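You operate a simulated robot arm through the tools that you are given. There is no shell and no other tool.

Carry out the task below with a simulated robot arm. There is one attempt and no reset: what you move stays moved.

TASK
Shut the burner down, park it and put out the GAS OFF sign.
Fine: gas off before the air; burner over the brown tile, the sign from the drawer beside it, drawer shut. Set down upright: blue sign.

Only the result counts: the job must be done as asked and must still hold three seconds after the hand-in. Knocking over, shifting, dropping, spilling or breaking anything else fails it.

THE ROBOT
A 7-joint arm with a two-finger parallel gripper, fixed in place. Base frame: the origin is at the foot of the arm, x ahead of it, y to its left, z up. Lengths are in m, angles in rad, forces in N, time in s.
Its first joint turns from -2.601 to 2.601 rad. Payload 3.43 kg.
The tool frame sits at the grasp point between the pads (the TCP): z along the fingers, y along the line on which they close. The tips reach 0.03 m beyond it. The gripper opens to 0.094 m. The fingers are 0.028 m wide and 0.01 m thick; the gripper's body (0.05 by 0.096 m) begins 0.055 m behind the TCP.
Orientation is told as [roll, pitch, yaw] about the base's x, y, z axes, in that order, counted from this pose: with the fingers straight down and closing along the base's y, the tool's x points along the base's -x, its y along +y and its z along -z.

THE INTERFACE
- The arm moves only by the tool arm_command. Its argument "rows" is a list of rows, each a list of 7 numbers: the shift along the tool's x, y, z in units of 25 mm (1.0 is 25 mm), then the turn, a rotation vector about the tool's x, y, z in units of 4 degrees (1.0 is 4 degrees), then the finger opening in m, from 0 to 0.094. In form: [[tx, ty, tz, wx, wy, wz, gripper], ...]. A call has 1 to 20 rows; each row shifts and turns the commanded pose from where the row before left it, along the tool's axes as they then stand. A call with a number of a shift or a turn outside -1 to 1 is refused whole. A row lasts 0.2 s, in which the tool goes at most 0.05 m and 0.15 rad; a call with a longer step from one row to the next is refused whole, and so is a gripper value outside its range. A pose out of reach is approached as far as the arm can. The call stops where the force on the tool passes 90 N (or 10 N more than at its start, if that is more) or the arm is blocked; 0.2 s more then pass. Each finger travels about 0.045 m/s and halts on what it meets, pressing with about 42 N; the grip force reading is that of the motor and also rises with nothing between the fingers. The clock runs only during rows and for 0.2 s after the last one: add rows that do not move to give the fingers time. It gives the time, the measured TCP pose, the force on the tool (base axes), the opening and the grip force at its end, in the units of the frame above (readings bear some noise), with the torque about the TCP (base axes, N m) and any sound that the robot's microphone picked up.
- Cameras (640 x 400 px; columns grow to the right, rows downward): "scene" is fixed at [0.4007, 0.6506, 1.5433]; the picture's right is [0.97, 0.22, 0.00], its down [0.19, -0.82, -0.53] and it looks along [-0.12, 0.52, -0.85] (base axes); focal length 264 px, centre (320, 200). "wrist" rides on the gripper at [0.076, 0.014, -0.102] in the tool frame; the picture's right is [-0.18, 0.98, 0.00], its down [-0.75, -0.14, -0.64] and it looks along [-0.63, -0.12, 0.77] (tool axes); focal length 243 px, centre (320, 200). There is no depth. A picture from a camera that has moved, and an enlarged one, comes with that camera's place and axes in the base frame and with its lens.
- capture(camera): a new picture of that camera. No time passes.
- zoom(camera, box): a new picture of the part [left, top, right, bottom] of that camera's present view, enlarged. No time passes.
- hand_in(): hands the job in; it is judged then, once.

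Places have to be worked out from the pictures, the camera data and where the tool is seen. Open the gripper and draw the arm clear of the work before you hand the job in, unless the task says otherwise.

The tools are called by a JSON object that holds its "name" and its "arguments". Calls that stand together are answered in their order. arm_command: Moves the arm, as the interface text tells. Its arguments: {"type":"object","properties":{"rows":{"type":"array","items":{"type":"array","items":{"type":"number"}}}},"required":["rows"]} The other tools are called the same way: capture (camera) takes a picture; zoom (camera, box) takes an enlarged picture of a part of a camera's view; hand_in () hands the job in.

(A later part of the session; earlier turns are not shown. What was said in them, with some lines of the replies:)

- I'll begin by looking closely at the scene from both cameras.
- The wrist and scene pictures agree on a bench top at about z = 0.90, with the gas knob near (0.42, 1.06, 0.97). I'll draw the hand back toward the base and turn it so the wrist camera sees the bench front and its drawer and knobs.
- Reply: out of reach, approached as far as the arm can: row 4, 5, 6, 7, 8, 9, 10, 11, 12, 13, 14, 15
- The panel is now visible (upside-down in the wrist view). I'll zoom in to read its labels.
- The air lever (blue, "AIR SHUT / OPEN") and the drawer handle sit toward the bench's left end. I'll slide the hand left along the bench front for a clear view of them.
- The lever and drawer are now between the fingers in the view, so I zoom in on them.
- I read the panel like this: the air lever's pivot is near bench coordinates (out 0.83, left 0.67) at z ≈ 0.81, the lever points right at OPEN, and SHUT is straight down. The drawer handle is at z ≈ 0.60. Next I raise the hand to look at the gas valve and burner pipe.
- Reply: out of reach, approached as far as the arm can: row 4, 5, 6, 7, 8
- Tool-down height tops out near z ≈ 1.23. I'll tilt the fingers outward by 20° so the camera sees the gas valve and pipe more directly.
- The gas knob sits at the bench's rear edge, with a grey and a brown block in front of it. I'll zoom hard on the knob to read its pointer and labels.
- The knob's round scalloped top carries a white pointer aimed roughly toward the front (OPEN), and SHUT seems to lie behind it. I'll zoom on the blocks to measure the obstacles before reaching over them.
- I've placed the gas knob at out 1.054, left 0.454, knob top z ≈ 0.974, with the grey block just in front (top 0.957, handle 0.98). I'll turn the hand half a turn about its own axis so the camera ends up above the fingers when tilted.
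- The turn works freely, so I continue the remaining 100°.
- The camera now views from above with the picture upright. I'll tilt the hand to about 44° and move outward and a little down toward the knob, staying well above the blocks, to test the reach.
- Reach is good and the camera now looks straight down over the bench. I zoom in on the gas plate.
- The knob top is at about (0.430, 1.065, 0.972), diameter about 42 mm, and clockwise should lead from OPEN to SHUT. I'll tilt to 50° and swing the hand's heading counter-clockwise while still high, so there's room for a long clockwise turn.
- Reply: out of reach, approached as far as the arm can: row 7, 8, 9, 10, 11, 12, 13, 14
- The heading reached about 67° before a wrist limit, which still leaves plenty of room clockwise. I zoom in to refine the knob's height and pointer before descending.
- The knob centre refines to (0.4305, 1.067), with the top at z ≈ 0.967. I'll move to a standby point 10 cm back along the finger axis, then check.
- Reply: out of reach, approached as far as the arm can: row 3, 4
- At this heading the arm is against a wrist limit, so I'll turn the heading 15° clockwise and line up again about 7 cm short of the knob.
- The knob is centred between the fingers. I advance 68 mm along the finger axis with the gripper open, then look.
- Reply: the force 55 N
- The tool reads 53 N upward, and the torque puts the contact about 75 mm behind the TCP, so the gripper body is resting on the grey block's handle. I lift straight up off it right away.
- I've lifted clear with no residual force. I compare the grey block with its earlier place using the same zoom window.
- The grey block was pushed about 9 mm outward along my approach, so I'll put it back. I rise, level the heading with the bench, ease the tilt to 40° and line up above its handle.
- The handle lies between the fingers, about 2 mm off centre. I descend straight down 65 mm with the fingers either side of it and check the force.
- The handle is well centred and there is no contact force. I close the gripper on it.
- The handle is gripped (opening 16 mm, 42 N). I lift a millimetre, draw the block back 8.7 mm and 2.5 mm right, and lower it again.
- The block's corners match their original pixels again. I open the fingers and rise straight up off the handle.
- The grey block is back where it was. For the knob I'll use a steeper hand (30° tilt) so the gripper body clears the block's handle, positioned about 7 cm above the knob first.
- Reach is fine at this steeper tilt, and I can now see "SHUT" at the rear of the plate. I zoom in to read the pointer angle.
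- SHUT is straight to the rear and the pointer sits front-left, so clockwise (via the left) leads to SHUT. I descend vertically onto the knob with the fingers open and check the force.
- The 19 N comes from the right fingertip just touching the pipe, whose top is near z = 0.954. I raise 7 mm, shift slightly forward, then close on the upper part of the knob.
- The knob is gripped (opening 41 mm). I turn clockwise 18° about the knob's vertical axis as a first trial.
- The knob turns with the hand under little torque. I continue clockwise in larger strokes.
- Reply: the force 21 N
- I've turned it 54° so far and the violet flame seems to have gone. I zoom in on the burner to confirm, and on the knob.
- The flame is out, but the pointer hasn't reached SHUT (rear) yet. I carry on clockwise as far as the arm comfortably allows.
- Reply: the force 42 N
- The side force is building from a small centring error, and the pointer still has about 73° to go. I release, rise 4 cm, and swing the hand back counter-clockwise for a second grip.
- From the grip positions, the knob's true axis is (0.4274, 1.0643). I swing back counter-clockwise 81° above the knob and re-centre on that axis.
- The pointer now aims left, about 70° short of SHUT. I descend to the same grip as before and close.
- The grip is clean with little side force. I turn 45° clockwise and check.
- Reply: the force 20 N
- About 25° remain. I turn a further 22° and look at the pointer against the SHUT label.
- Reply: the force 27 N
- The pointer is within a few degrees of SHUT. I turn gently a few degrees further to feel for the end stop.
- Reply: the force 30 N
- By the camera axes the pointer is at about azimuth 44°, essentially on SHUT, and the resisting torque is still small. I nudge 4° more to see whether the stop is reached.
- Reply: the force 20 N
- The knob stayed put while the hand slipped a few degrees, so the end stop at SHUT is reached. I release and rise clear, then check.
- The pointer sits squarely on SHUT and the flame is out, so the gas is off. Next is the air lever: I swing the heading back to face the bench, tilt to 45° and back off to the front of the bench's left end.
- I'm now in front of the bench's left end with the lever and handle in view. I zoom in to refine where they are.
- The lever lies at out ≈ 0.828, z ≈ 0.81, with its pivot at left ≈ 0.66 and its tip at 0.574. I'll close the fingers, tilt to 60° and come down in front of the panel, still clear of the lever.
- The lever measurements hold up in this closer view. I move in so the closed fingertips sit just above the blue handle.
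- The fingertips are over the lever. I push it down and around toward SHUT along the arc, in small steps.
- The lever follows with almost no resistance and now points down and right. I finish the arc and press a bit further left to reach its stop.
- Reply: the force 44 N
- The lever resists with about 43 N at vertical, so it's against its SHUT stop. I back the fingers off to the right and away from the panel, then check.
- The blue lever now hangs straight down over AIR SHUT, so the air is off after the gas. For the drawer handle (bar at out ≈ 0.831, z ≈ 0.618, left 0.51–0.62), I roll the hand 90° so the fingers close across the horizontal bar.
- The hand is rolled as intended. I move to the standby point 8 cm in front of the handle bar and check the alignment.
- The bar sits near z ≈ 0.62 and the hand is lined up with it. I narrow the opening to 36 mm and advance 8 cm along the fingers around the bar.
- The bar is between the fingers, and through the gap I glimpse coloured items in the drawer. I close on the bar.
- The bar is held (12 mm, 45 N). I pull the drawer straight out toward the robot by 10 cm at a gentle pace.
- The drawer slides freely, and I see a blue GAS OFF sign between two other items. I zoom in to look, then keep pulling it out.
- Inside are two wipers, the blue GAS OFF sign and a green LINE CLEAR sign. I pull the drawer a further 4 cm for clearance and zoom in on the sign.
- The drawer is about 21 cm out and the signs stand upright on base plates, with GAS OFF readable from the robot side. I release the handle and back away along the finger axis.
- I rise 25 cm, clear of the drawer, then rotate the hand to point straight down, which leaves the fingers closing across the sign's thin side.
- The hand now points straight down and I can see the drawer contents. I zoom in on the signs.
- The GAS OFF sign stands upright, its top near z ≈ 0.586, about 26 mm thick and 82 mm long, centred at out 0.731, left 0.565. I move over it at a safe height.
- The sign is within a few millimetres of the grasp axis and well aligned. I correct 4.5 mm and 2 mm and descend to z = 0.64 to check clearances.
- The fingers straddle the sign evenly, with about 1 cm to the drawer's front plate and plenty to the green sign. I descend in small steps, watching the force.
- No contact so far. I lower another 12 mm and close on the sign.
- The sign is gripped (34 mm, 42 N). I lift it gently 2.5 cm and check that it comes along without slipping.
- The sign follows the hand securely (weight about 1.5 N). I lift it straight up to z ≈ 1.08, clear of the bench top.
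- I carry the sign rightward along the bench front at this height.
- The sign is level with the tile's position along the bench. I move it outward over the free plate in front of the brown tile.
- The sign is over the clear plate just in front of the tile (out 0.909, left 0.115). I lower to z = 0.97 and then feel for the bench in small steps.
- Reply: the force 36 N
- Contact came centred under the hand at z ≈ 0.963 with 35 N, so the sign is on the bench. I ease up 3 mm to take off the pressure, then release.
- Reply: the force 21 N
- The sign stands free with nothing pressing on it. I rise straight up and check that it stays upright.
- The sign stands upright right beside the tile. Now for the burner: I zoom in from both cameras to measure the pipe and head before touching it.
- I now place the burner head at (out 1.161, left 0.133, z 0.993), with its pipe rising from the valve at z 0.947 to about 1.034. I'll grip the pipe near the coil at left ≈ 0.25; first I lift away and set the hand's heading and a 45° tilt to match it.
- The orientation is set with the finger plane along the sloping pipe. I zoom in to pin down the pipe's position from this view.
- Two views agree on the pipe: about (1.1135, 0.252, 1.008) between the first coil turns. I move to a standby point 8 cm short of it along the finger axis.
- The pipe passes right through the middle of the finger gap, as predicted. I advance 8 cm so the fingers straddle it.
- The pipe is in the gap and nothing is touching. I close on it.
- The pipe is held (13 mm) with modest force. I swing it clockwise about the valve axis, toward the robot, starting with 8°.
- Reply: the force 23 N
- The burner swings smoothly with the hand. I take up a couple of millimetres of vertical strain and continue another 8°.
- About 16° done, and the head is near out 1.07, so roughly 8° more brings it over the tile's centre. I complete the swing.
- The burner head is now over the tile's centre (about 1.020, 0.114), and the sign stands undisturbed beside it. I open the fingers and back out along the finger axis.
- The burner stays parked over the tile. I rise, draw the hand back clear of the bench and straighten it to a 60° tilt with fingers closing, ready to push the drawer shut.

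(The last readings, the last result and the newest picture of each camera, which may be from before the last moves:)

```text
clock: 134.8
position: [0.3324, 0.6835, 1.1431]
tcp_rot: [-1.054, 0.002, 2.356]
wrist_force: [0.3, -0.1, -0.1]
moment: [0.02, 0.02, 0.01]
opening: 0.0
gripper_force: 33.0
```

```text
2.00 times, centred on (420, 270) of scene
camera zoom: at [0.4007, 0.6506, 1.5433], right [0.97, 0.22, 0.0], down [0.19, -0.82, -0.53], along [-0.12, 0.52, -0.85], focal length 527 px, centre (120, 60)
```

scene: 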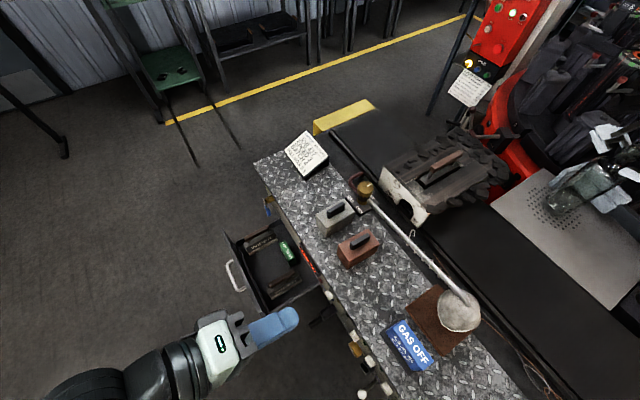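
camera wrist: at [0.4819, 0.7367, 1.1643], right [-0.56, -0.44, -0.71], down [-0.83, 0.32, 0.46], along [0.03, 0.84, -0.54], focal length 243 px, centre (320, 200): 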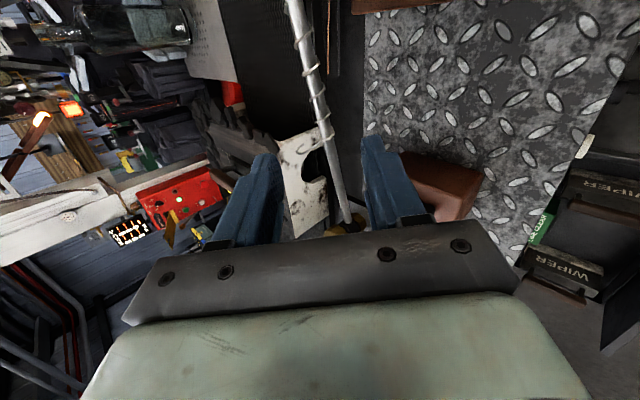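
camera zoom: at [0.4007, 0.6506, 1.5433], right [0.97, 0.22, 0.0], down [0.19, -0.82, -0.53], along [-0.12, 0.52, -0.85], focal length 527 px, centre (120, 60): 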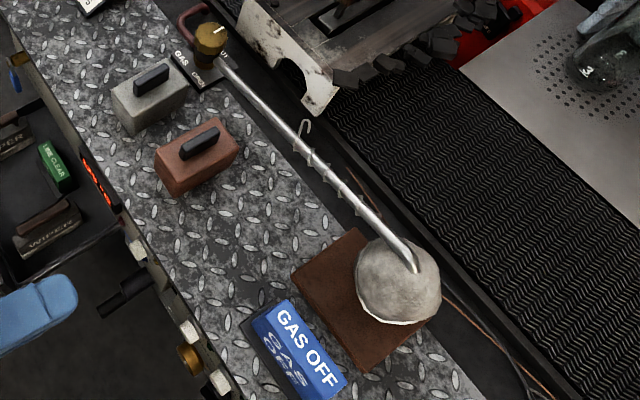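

The bench looks right: burner over the tile, sign beside it, blocks undisturbed. I move the hand left and back, to a point in front of and above the open drawer.

{"name": "arm_command", "arguments": {"rows": [[-0.934, 0.786, -0.266, 0, 0, 0, 0.0], [-0.934, 0.786, -0.266, 0, 0, 0, 0.0], [-0.934, 0.786, -0.266, 0, 0, 0, 0.0], [-0.934, 0.786, -0.266, 0, 0, 0, 0.0], [-0.934, 0.786, -0.266, 0, 0, 0, 0.0], [-0.934, 0.786, -0.266, 0, 0, 0, 0.0], [-0.934, 0.786, -0.266, 0, 0, 0, 0.0], [-0.934, 0.786, -0.266, 0, 0, 0, 0.0], [-0.934, 0.786, -0.266, 0, 0, 0, 0.0], [-0.934, 0.786, -0.266, 0, 0, 0, 0.0], [-0.934, 0.786, -0.266, 0, 0, 0, 0.0], [-0.934, 0.786, -0.266, 0, 0, 0, 0.0], [-0.934, 0.786, -0.266, 0, 0, 0, 0.0], [-0.934, 0.786, -0.266, 0, 0, 0, 0.0]]}}

{"name": "capture", "arguments": {"camera": "wrist"}}

{"name": "capture", "arguments": {"camera": "scene"}}

```text
clock: 137.8
position: [-0.0523, 0.7622, 0.9486]
tcp_rot: [-1.054, 0.001, 2.355]
wrist_force: [-0.6, 0.0, -0.7]
moment: [-0.01, -0.04, 0.01]
opening: 0.0
gripper_force: 32.8
```

```text
taken
camera wrist: at [-0.0679, 0.6406, 0.9868], right [-0.47, -0.21, -0.86], down [-0.88, 0.19, 0.44], along [0.07, 0.96, -0.28], focal length 243 px, centre (320, 200)
```

wrist: 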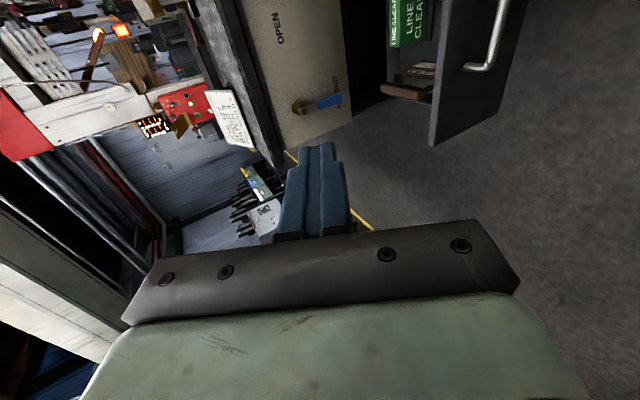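

```text
taken
```

scene: 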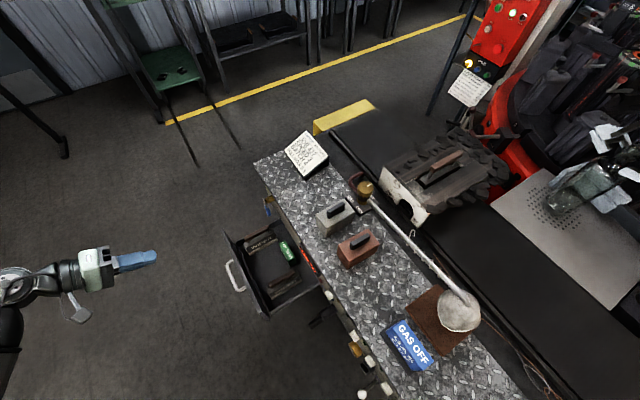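

I'm well in front of the drawer. I descend to z ≈ 0.67, level with the upper part of the drawer front, above its handle.

{"name": "arm_command", "arguments": {"rows": [[0, 0.967, 0.55, 0, 0, 0, 0.0], [0, 0.967, 0.55, 0, 0, 0, 0.0], [0, 0.967, 0.55, 0, 0, 0, 0.0], [0, 0.967, 0.55, 0, 0, 0, 0.0], [0, 0.967, 0.55, 0, 0, 0, 0.0], [0, 0.967, 0.55, 0, 0, 0, 0.0], [0, 0.967, 0.55, 0, 0, 0, 0.0], [0, 0.967, 0.55, 0, 0, 0, 0.0], [0, 0.967, 0.55, 0, 0, 0, 0.0], [0, 0.967, 0.55, 0, 0, 0, 0.0]]}}

{"name": "capture", "arguments": {"camera": "wrist"}}

{"name": "zoom", "arguments": {"camera": "scene", "box": [140, 180, 340, 320]}}

```text
clock: 140.0
position: [-0.0514, 0.7607, 0.671]
tcp_rot: [-1.056, 0.003, 2.355]
wrist_force: [-0.1, -0.9, 0.3]
moment: [-0.01, 0.01, -0.01]
opening: 0.0003
gripper_force: 32.5
```

```text
taken
camera wrist: at [-0.0665, 0.6404, 0.7075], right [-0.47, -0.21, -0.86], down [-0.88, 0.19, 0.44], along [0.07, 0.96, -0.28], focal length 243 px, centre (320, 200)
```

wrist: 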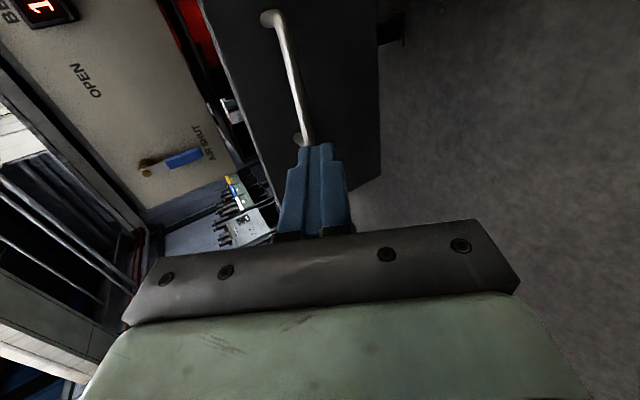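

```text
2.86 times, centred on (240, 250) of scene
camera zoom: at [0.4007, 0.6506, 1.5433], right [0.97, 0.22, 0.0], down [0.19, -0.82, -0.53], along [-0.12, 0.52, -0.85], focal length 754 px, centre (549, 57)
```

zoom: 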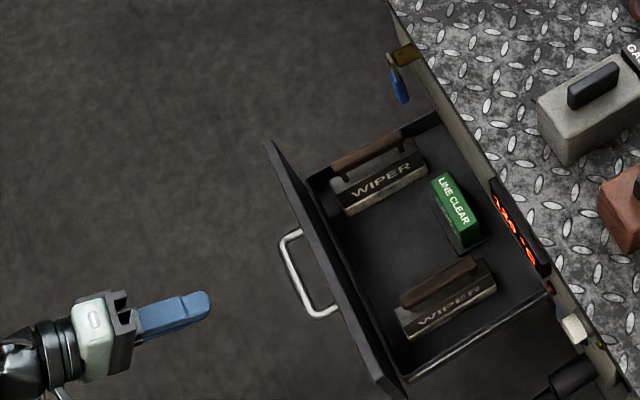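

The fingertips are level with the drawer front's upper band, above the handle. I approach to just short of it, then push it in gently.

{"name": "arm_command", "arguments": {"rows": [[0, -0.433, 0.766, 0, 0, 0, 0.0], [0, -0.433, 0.766, 0, 0, 0, 0.0], [0, -0.433, 0.766, 0, 0, 0, 0.0], [0, -0.433, 0.766, 0, 0, 0, 0.0], [0, -0.433, 0.766, 0, 0, 0, 0.0]]}}

{"name": "capture", "arguments": {"camera": "wrist"}}

{"name": "zoom", "arguments": {"camera": "scene", "box": [180, 180, 340, 300]}}

```text
clock: 141.2
position: [0.0261, 0.8382, 0.6693]
tcp_rot: [-1.054, 0.003, 2.352]
wrist_force: [-0.1, -0.3, -0.9]
moment: [0.01, 0.0, -0.03]
opening: 0.0
gripper_force: 32.6
```

```text
taken
camera wrist: at [0.0112, 0.7176, 0.708], right [-0.47, -0.21, -0.86], down [-0.88, 0.19, 0.44], along [0.07, 0.96, -0.28], focal length 243 px, centre (320, 200)
```

wrist: 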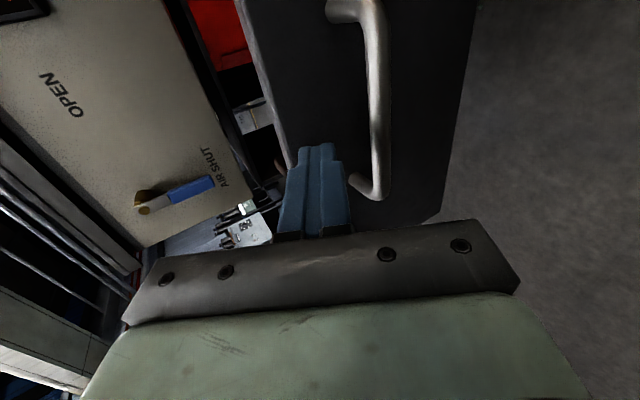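

```text
3.33 times, centred on (260, 240) of scene
camera zoom: at [0.4007, 0.6506, 1.5433], right [0.97, 0.22, 0.0], down [0.19, -0.82, -0.53], along [-0.12, 0.52, -0.85], focal length 879 px, centre (520, 67)
```

zoom: 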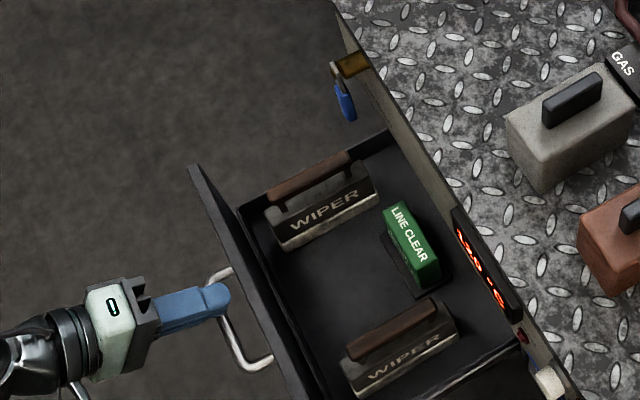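

The fingertips face the plate just above the handle, clear of the bar. I push the drawer in at a slow, steady pace.

{"name": "arm_command", "arguments": {"rows": [[0, -0.222, 0.392, 0, 0, 0, 0.0], [0, -0.222, 0.392, 0, 0, 0, 0.0], [0, -0.222, 0.392, 0, 0, 0, 0.0], [0, -0.222, 0.392, 0, 0, 0, 0.0], [0, -0.222, 0.392, 0, 0, 0, 0.0], [0, -0.222, 0.392, 0, 0, 0, 0.0], [0, -0.222, 0.392, 0, 0, 0, 0.0], [0, -0.222, 0.392, 0, 0, 0, 0.0]]}}

{"name": "zoom", "arguments": {"camera": "scene", "box": [180, 180, 340, 300]}}

{"name": "capture", "arguments": {"camera": "wrist"}}

```text
clock: 143.0
position: [0.0894, 0.9032, 0.6708]
tcp_rot: [-1.056, 0.001, 2.356]
wrist_force: [-0.5, 0.3, -0.5]
moment: [0.0, 0.02, 0.01]
opening: 0.0002
gripper_force: 33.1
```

```text
3.33 times, centred on (260, 240) of scene
camera zoom: at [0.4007, 0.6506, 1.5433], right [0.97, 0.22, 0.0], down [0.19, -0.82, -0.53], along [-0.12, 0.52, -0.85], focal length 879 px, centre (520, 67)
```

zoom: 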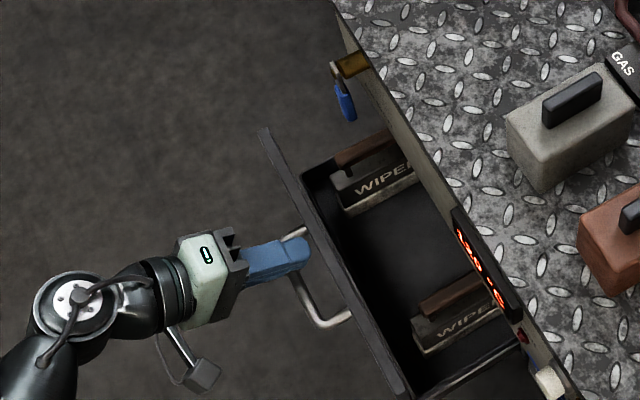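

```text
taken
camera wrist: at [0.0737, 0.7821, 0.7084], right [-0.47, -0.21, -0.86], down [-0.88, 0.19, 0.44], along [0.07, 0.96, -0.28], focal length 243 px, centre (320, 200)
```

wrist: 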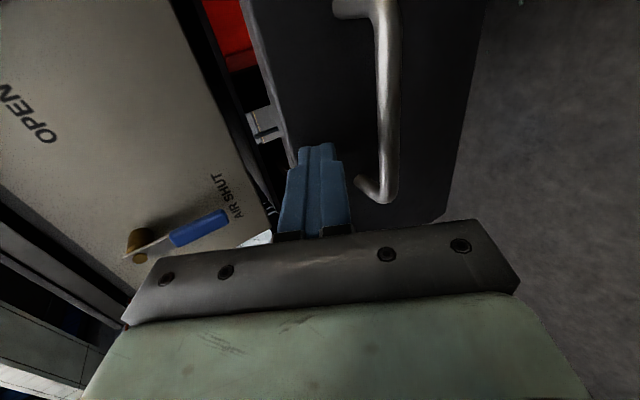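

The drawer slides in smoothly with negligible force. I continue most of the remaining distance.

{"name": "arm_command", "arguments": {"rows": [[0, -0.222, 0.392, 0, 0, 0, 0.0], [0, -0.222, 0.392, 0, 0, 0, 0.0], [0, -0.222, 0.392, 0, 0, 0, 0.0], [0, -0.222, 0.392, 0, 0, 0, 0.0], [0, -0.222, 0.392, 0, 0, 0, 0.0], [0, -0.222, 0.392, 0, 0, 0, 0.0], [0, -0.222, 0.392, 0, 0, 0, 0.0], [0, -0.222, 0.392, 0, 0, 0, 0.0], [0, -0.222, 0.392, 0, 0, 0, 0.0], [0, -0.222, 0.392, 0, 0, 0, 0.0], [0, -0.111, 0.196, 0, 0, 0, 0.0]]}}

{"name": "zoom", "arguments": {"camera": "scene", "box": [220, 180, 340, 290]}}

{"name": "capture", "arguments": {"camera": "wrist"}}

```text
clock: 145.4
position: [0.1722, 0.9876, 0.6704]
tcp_rot: [-1.055, 0.001, 2.354]
wrist_force: [-0.7, -0.8, 0.0]
moment: [0.01, 0.01, -0.04]
opening: 0.0001
gripper_force: 33.3
```

```text
3.64 times, centred on (280, 235) of scene
camera zoom: at [0.4007, 0.6506, 1.5433], right [0.97, 0.22, 0.0], down [0.19, -0.82, -0.53], along [-0.12, 0.52, -0.85], focal length 959 px, centre (466, 73)
```

zoom: 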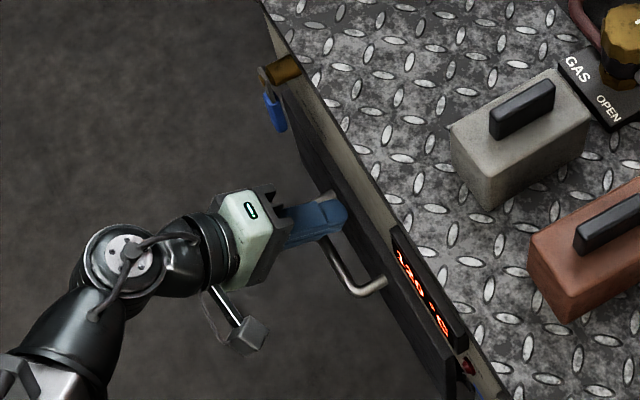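

```text
taken
camera wrist: at [0.1582, 0.8659, 0.7082], right [-0.47, -0.21, -0.86], down [-0.88, 0.19, 0.44], along [0.07, 0.96, -0.28], focal length 243 px, centre (320, 200)
```

wrist: 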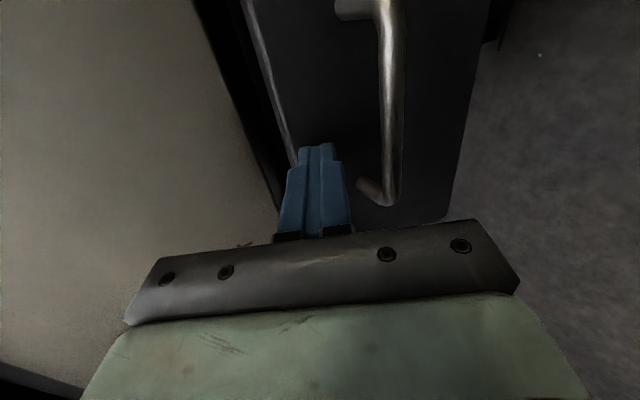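

About 2 cm remain. I push in 5 mm steps and watch for the force to rise when the drawer seats.

{"name": "arm_command", "arguments": {"rows": [[0, -0.099, 0.174, 0, 0, 0, 0.0], [0, -0.099, 0.174, 0, 0, 0, 0.0], [0, -0.099, 0.174, 0, 0, 0, 0.0]]}}

{"name": "arm_command", "arguments": {"rows": [[0, -0.05, 0.087, 0, 0, 0, 0.0], [0, -0.05, 0.087, 0, 0, 0, 0.0]]}}

{"name": "zoom", "arguments": {"camera": "scene", "box": [220, 180, 340, 290]}}

{"name": "capture", "arguments": {"camera": "wrist"}}

```text
clock: 146.2
position: [0.1833, 0.9965, 0.6696]
tcp_rot: [-1.053, 0.002, 2.355]
wrist_force: [0.0, -0.1, 0.7]
moment: [0.05, -0.02, -0.03]
opening: 0.0
gripper_force: 33.2
```

```text
clock: 146.8
position: [0.1837, 0.9981, 0.6707]
tcp_rot: [-1.052, 0.0, 2.355]
wrist_force: [-27.1, -32.8, -0.6]
moment: [-0.24, 0.18, -0.09]
opening: 0.0003
gripper_force: 33.4
```

```text
3.64 times, centred on (280, 235) of scene
camera zoom: at [0.4007, 0.6506, 1.5433], right [0.97, 0.22, 0.0], down [0.19, -0.82, -0.53], along [-0.12, 0.52, -0.85], focal length 959 px, centre (466, 73)
```

zoom: 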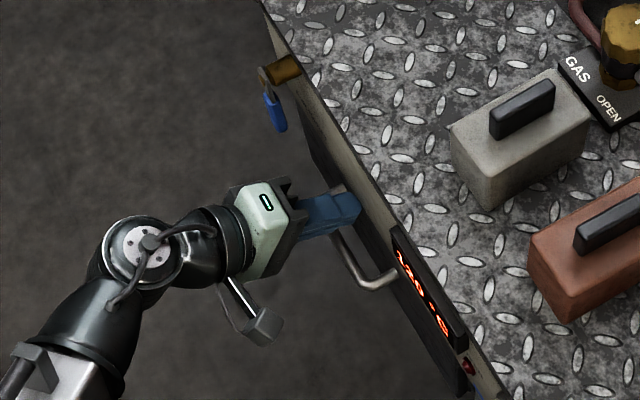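

```text
taken
camera wrist: at [0.1691, 0.8765, 0.7085], right [-0.47, -0.21, -0.85], down [-0.88, 0.19, 0.44], along [0.07, 0.96, -0.28], focal length 243 px, centre (320, 200)
```

wrist: 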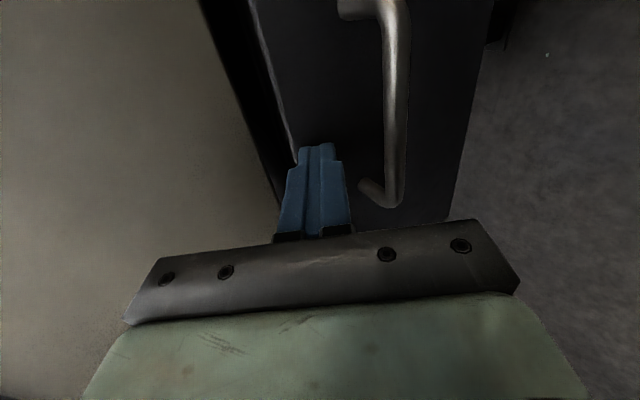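

The force rises to 42 N with the front at out ≈ 0.863, so the drawer is seated. I back straight off and compare the handle with its position in the first pictures.

{"name": "arm_command", "arguments": {"rows": [[0, 0.247, -0.435, 0, 0, 0, 0.0], [0, 0.493, -0.87, 0, 0, 0, 0.0], [0, 0.493, -0.87, 0, 0, 0, 0.0], [0, 0.493, -0.87, 0, 0, 0, 0.0], [0, 0.493, -0.87, 0, 0, 0, 0.0], [0, 0.493, -0.87, 0, 0, 0, 0.0], [0, 0.493, -0.87, 0, 0, 0, 0.0], [0, 0.493, -0.87, 0, 0, 0, 0.0]]}}

{"name": "zoom", "arguments": {"camera": "scene", "box": [250, 220, 410, 320]}}

{"name": "capture", "arguments": {"camera": "wrist"}}

{"name": "capture", "arguments": {"camera": "scene"}}

```text
clock: 148.6
position: [0.0536, 0.8694, 0.67]
tcp_rot: [-1.053, 0.002, 2.355]
wrist_force: [-0.1, -0.1, 0.0]
moment: [-0.01, -0.01, -0.05]
opening: 0.0001
gripper_force: 32.2
```

```text
4.00 times, centred on (330, 270) of scene
camera zoom: at [0.4007, 0.6506, 1.5433], right [0.97, 0.22, 0.0], down [0.19, -0.82, -0.53], along [-0.12, 0.52, -0.85], focal length 1055 px, centre (280, -80)
```

zoom: 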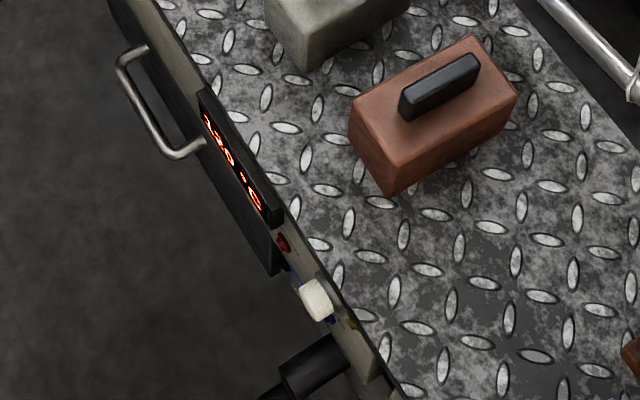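

```text
taken
camera wrist: at [0.0389, 0.7475, 0.7068], right [-0.47, -0.21, -0.86], down [-0.88, 0.19, 0.44], along [0.07, 0.96, -0.28], focal length 243 px, centre (320, 200)
```

wrist: 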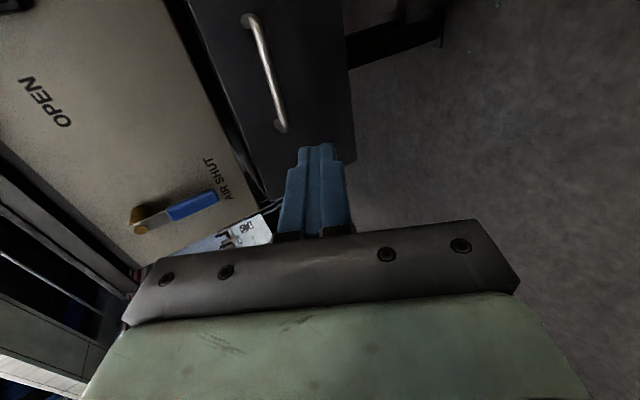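

```text
taken
```

scene: 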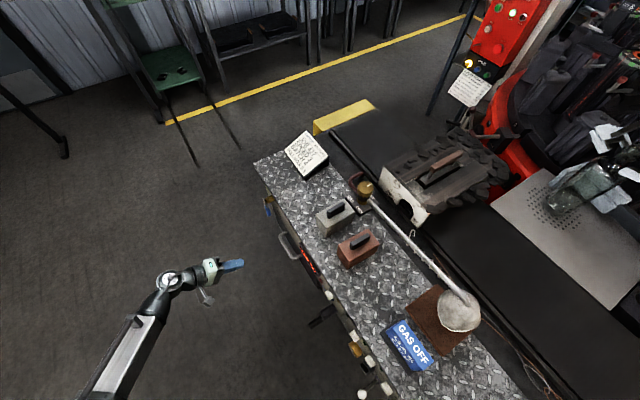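

The handle is back at its original pixels, so the drawer is shut. I open the gripper and draw the arm back and up, clear of the work.

{"name": "arm_command", "arguments": {"rows": [[0, 0.493, -0.87, 0, 0, 0, 0.03], [0, 0.493, -0.87, 0, 0, 0, 0.06], [0, 0.493, -0.87, 0, 0, 0, 0.08], [0, 0.493, -0.87, 0, 0, 0, 0.08], [0, -0.87, -0.493, 0, 0, 0, 0.08], [0, -0.87, -0.493, 0, 0, 0, 0.08], [0, -0.87, -0.493, 0, 0, 0, 0.08], [0, -0.87, -0.493, 0, 0, 0, 0.08], [0, -0.87, -0.493, 0, 0, 0, 0.08], [0, -0.87, -0.493, 0, 0, 0, 0.08], [0, -0.87, -0.493, 0, 0, 0, 0.08], [0, -0.87, -0.493, 0, 0, 0, 0.08]]}}

{"name": "capture", "arguments": {"camera": "wrist"}}

{"name": "zoom", "arguments": {"camera": "scene", "box": [250, 130, 410, 230]}}

{"name": "zoom", "arguments": {"camera": "scene", "box": [360, 250, 520, 380]}}

{"name": "zoom", "arguments": {"camera": "scene", "box": [310, 190, 390, 240]}}

```text
clock: 151.2
position: [-0.0163, 0.7987, 0.8709]
tcp_rot: [-1.053, 0.002, 2.355]
wrist_force: [0.4, 0.6, 0.2]
moment: [-0.01, -0.03, 0.0]
opening: 0.0802
gripper_force: 0.1
```

```text
taken
camera wrist: at [-0.0314, 0.6782, 0.9088], right [-0.47, -0.21, -0.86], down [-0.88, 0.19, 0.44], along [0.07, 0.96, -0.28], focal length 243 px, centre (320, 200)
```

wrist: 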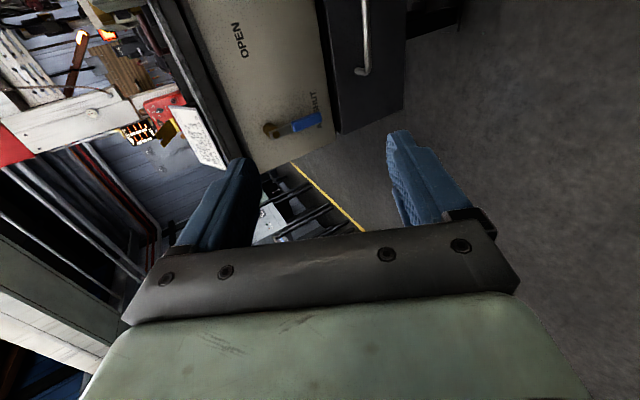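

```text
4.00 times, centred on (330, 180) of scene
camera zoom: at [0.4007, 0.6506, 1.5433], right [0.97, 0.22, 0.0], down [0.19, -0.82, -0.53], along [-0.12, 0.52, -0.85], focal length 1055 px, centre (280, 280)
```

zoom: 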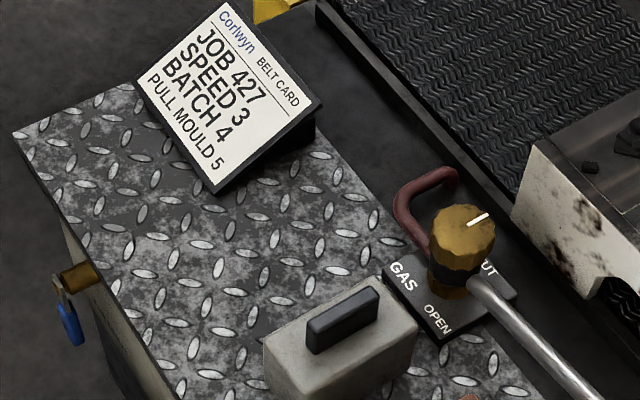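

```text
3.08 times, centred on (440, 315) of scene
camera zoom: at [0.4007, 0.6506, 1.5433], right [0.97, 0.22, 0.0], down [0.19, -0.82, -0.53], along [-0.12, 0.52, -0.85], focal length 811 px, centre (-49, -154)
```

zoom: 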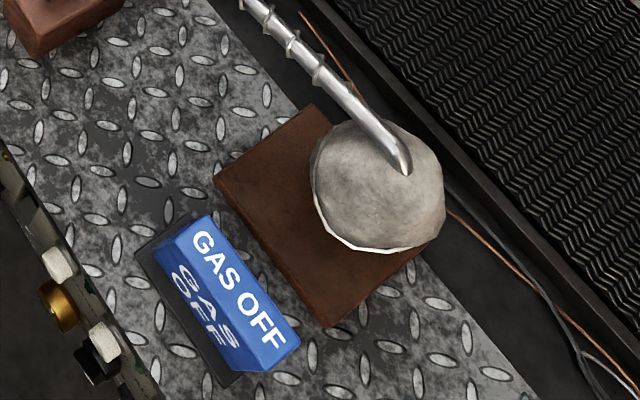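

```text
8.00 times, centred on (350, 215) of scene
camera zoom: at [0.4007, 0.6506, 1.5433], right [0.97, 0.22, 0.0], down [0.19, -0.82, -0.53], along [-0.12, 0.52, -0.85], focal length 2110 px, centre (80, 80)
```

zoom: 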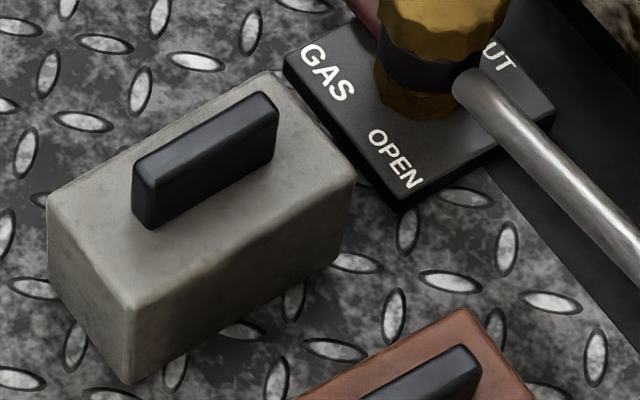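

All checks pass:
- **Gas:** the knob pointer is on SHUT and the flame is out.
- **Air:** the lever hangs vertical at AIR SHUT, turned after the gas.
- **Burner:** the head is over the brown tile, with the GAS OFF sign upright right beside it.
- **Drawer and blocks:** the drawer is shut. The grey block, which I knocked about 9 mm out of place early on, is back at its original pixels, and the brown block hasn't moved.

The gripper is open and the arm is clear, so I hand in.

{"name": "hand_in", "arguments": {}}

```text
The job is handed in.
```

The burner is shut down and parked over the brown tile. The blue GAS OFF sign stands upright beside it, and I've handed the job in. I haven't been told how it was judged.

- **Gas:** I turned the knob to its stop at SHUT, and the flame went out.
- **Air:** I turned the lever down to AIR SHUT, after the gas was off.
- **Burner:** by my measurements, the head sits within a few millimetres of the tile's centre.
- **Sign:** it stands on the bench about 11 cm in front of the burner, facing the robot.
- **Drawer:** it is shut, and the handle is back at its starting position. The other items are still inside.

**Grey block:** on my first approach to the gas knob, the gripper pressed on the grey block's handle and pushed the block about 9 mm. I gripped it and put it back, and its corners now match the first pictures to within about a pixel. It was still shifted for a while, so if any movement at all counts as a fail, that one would.
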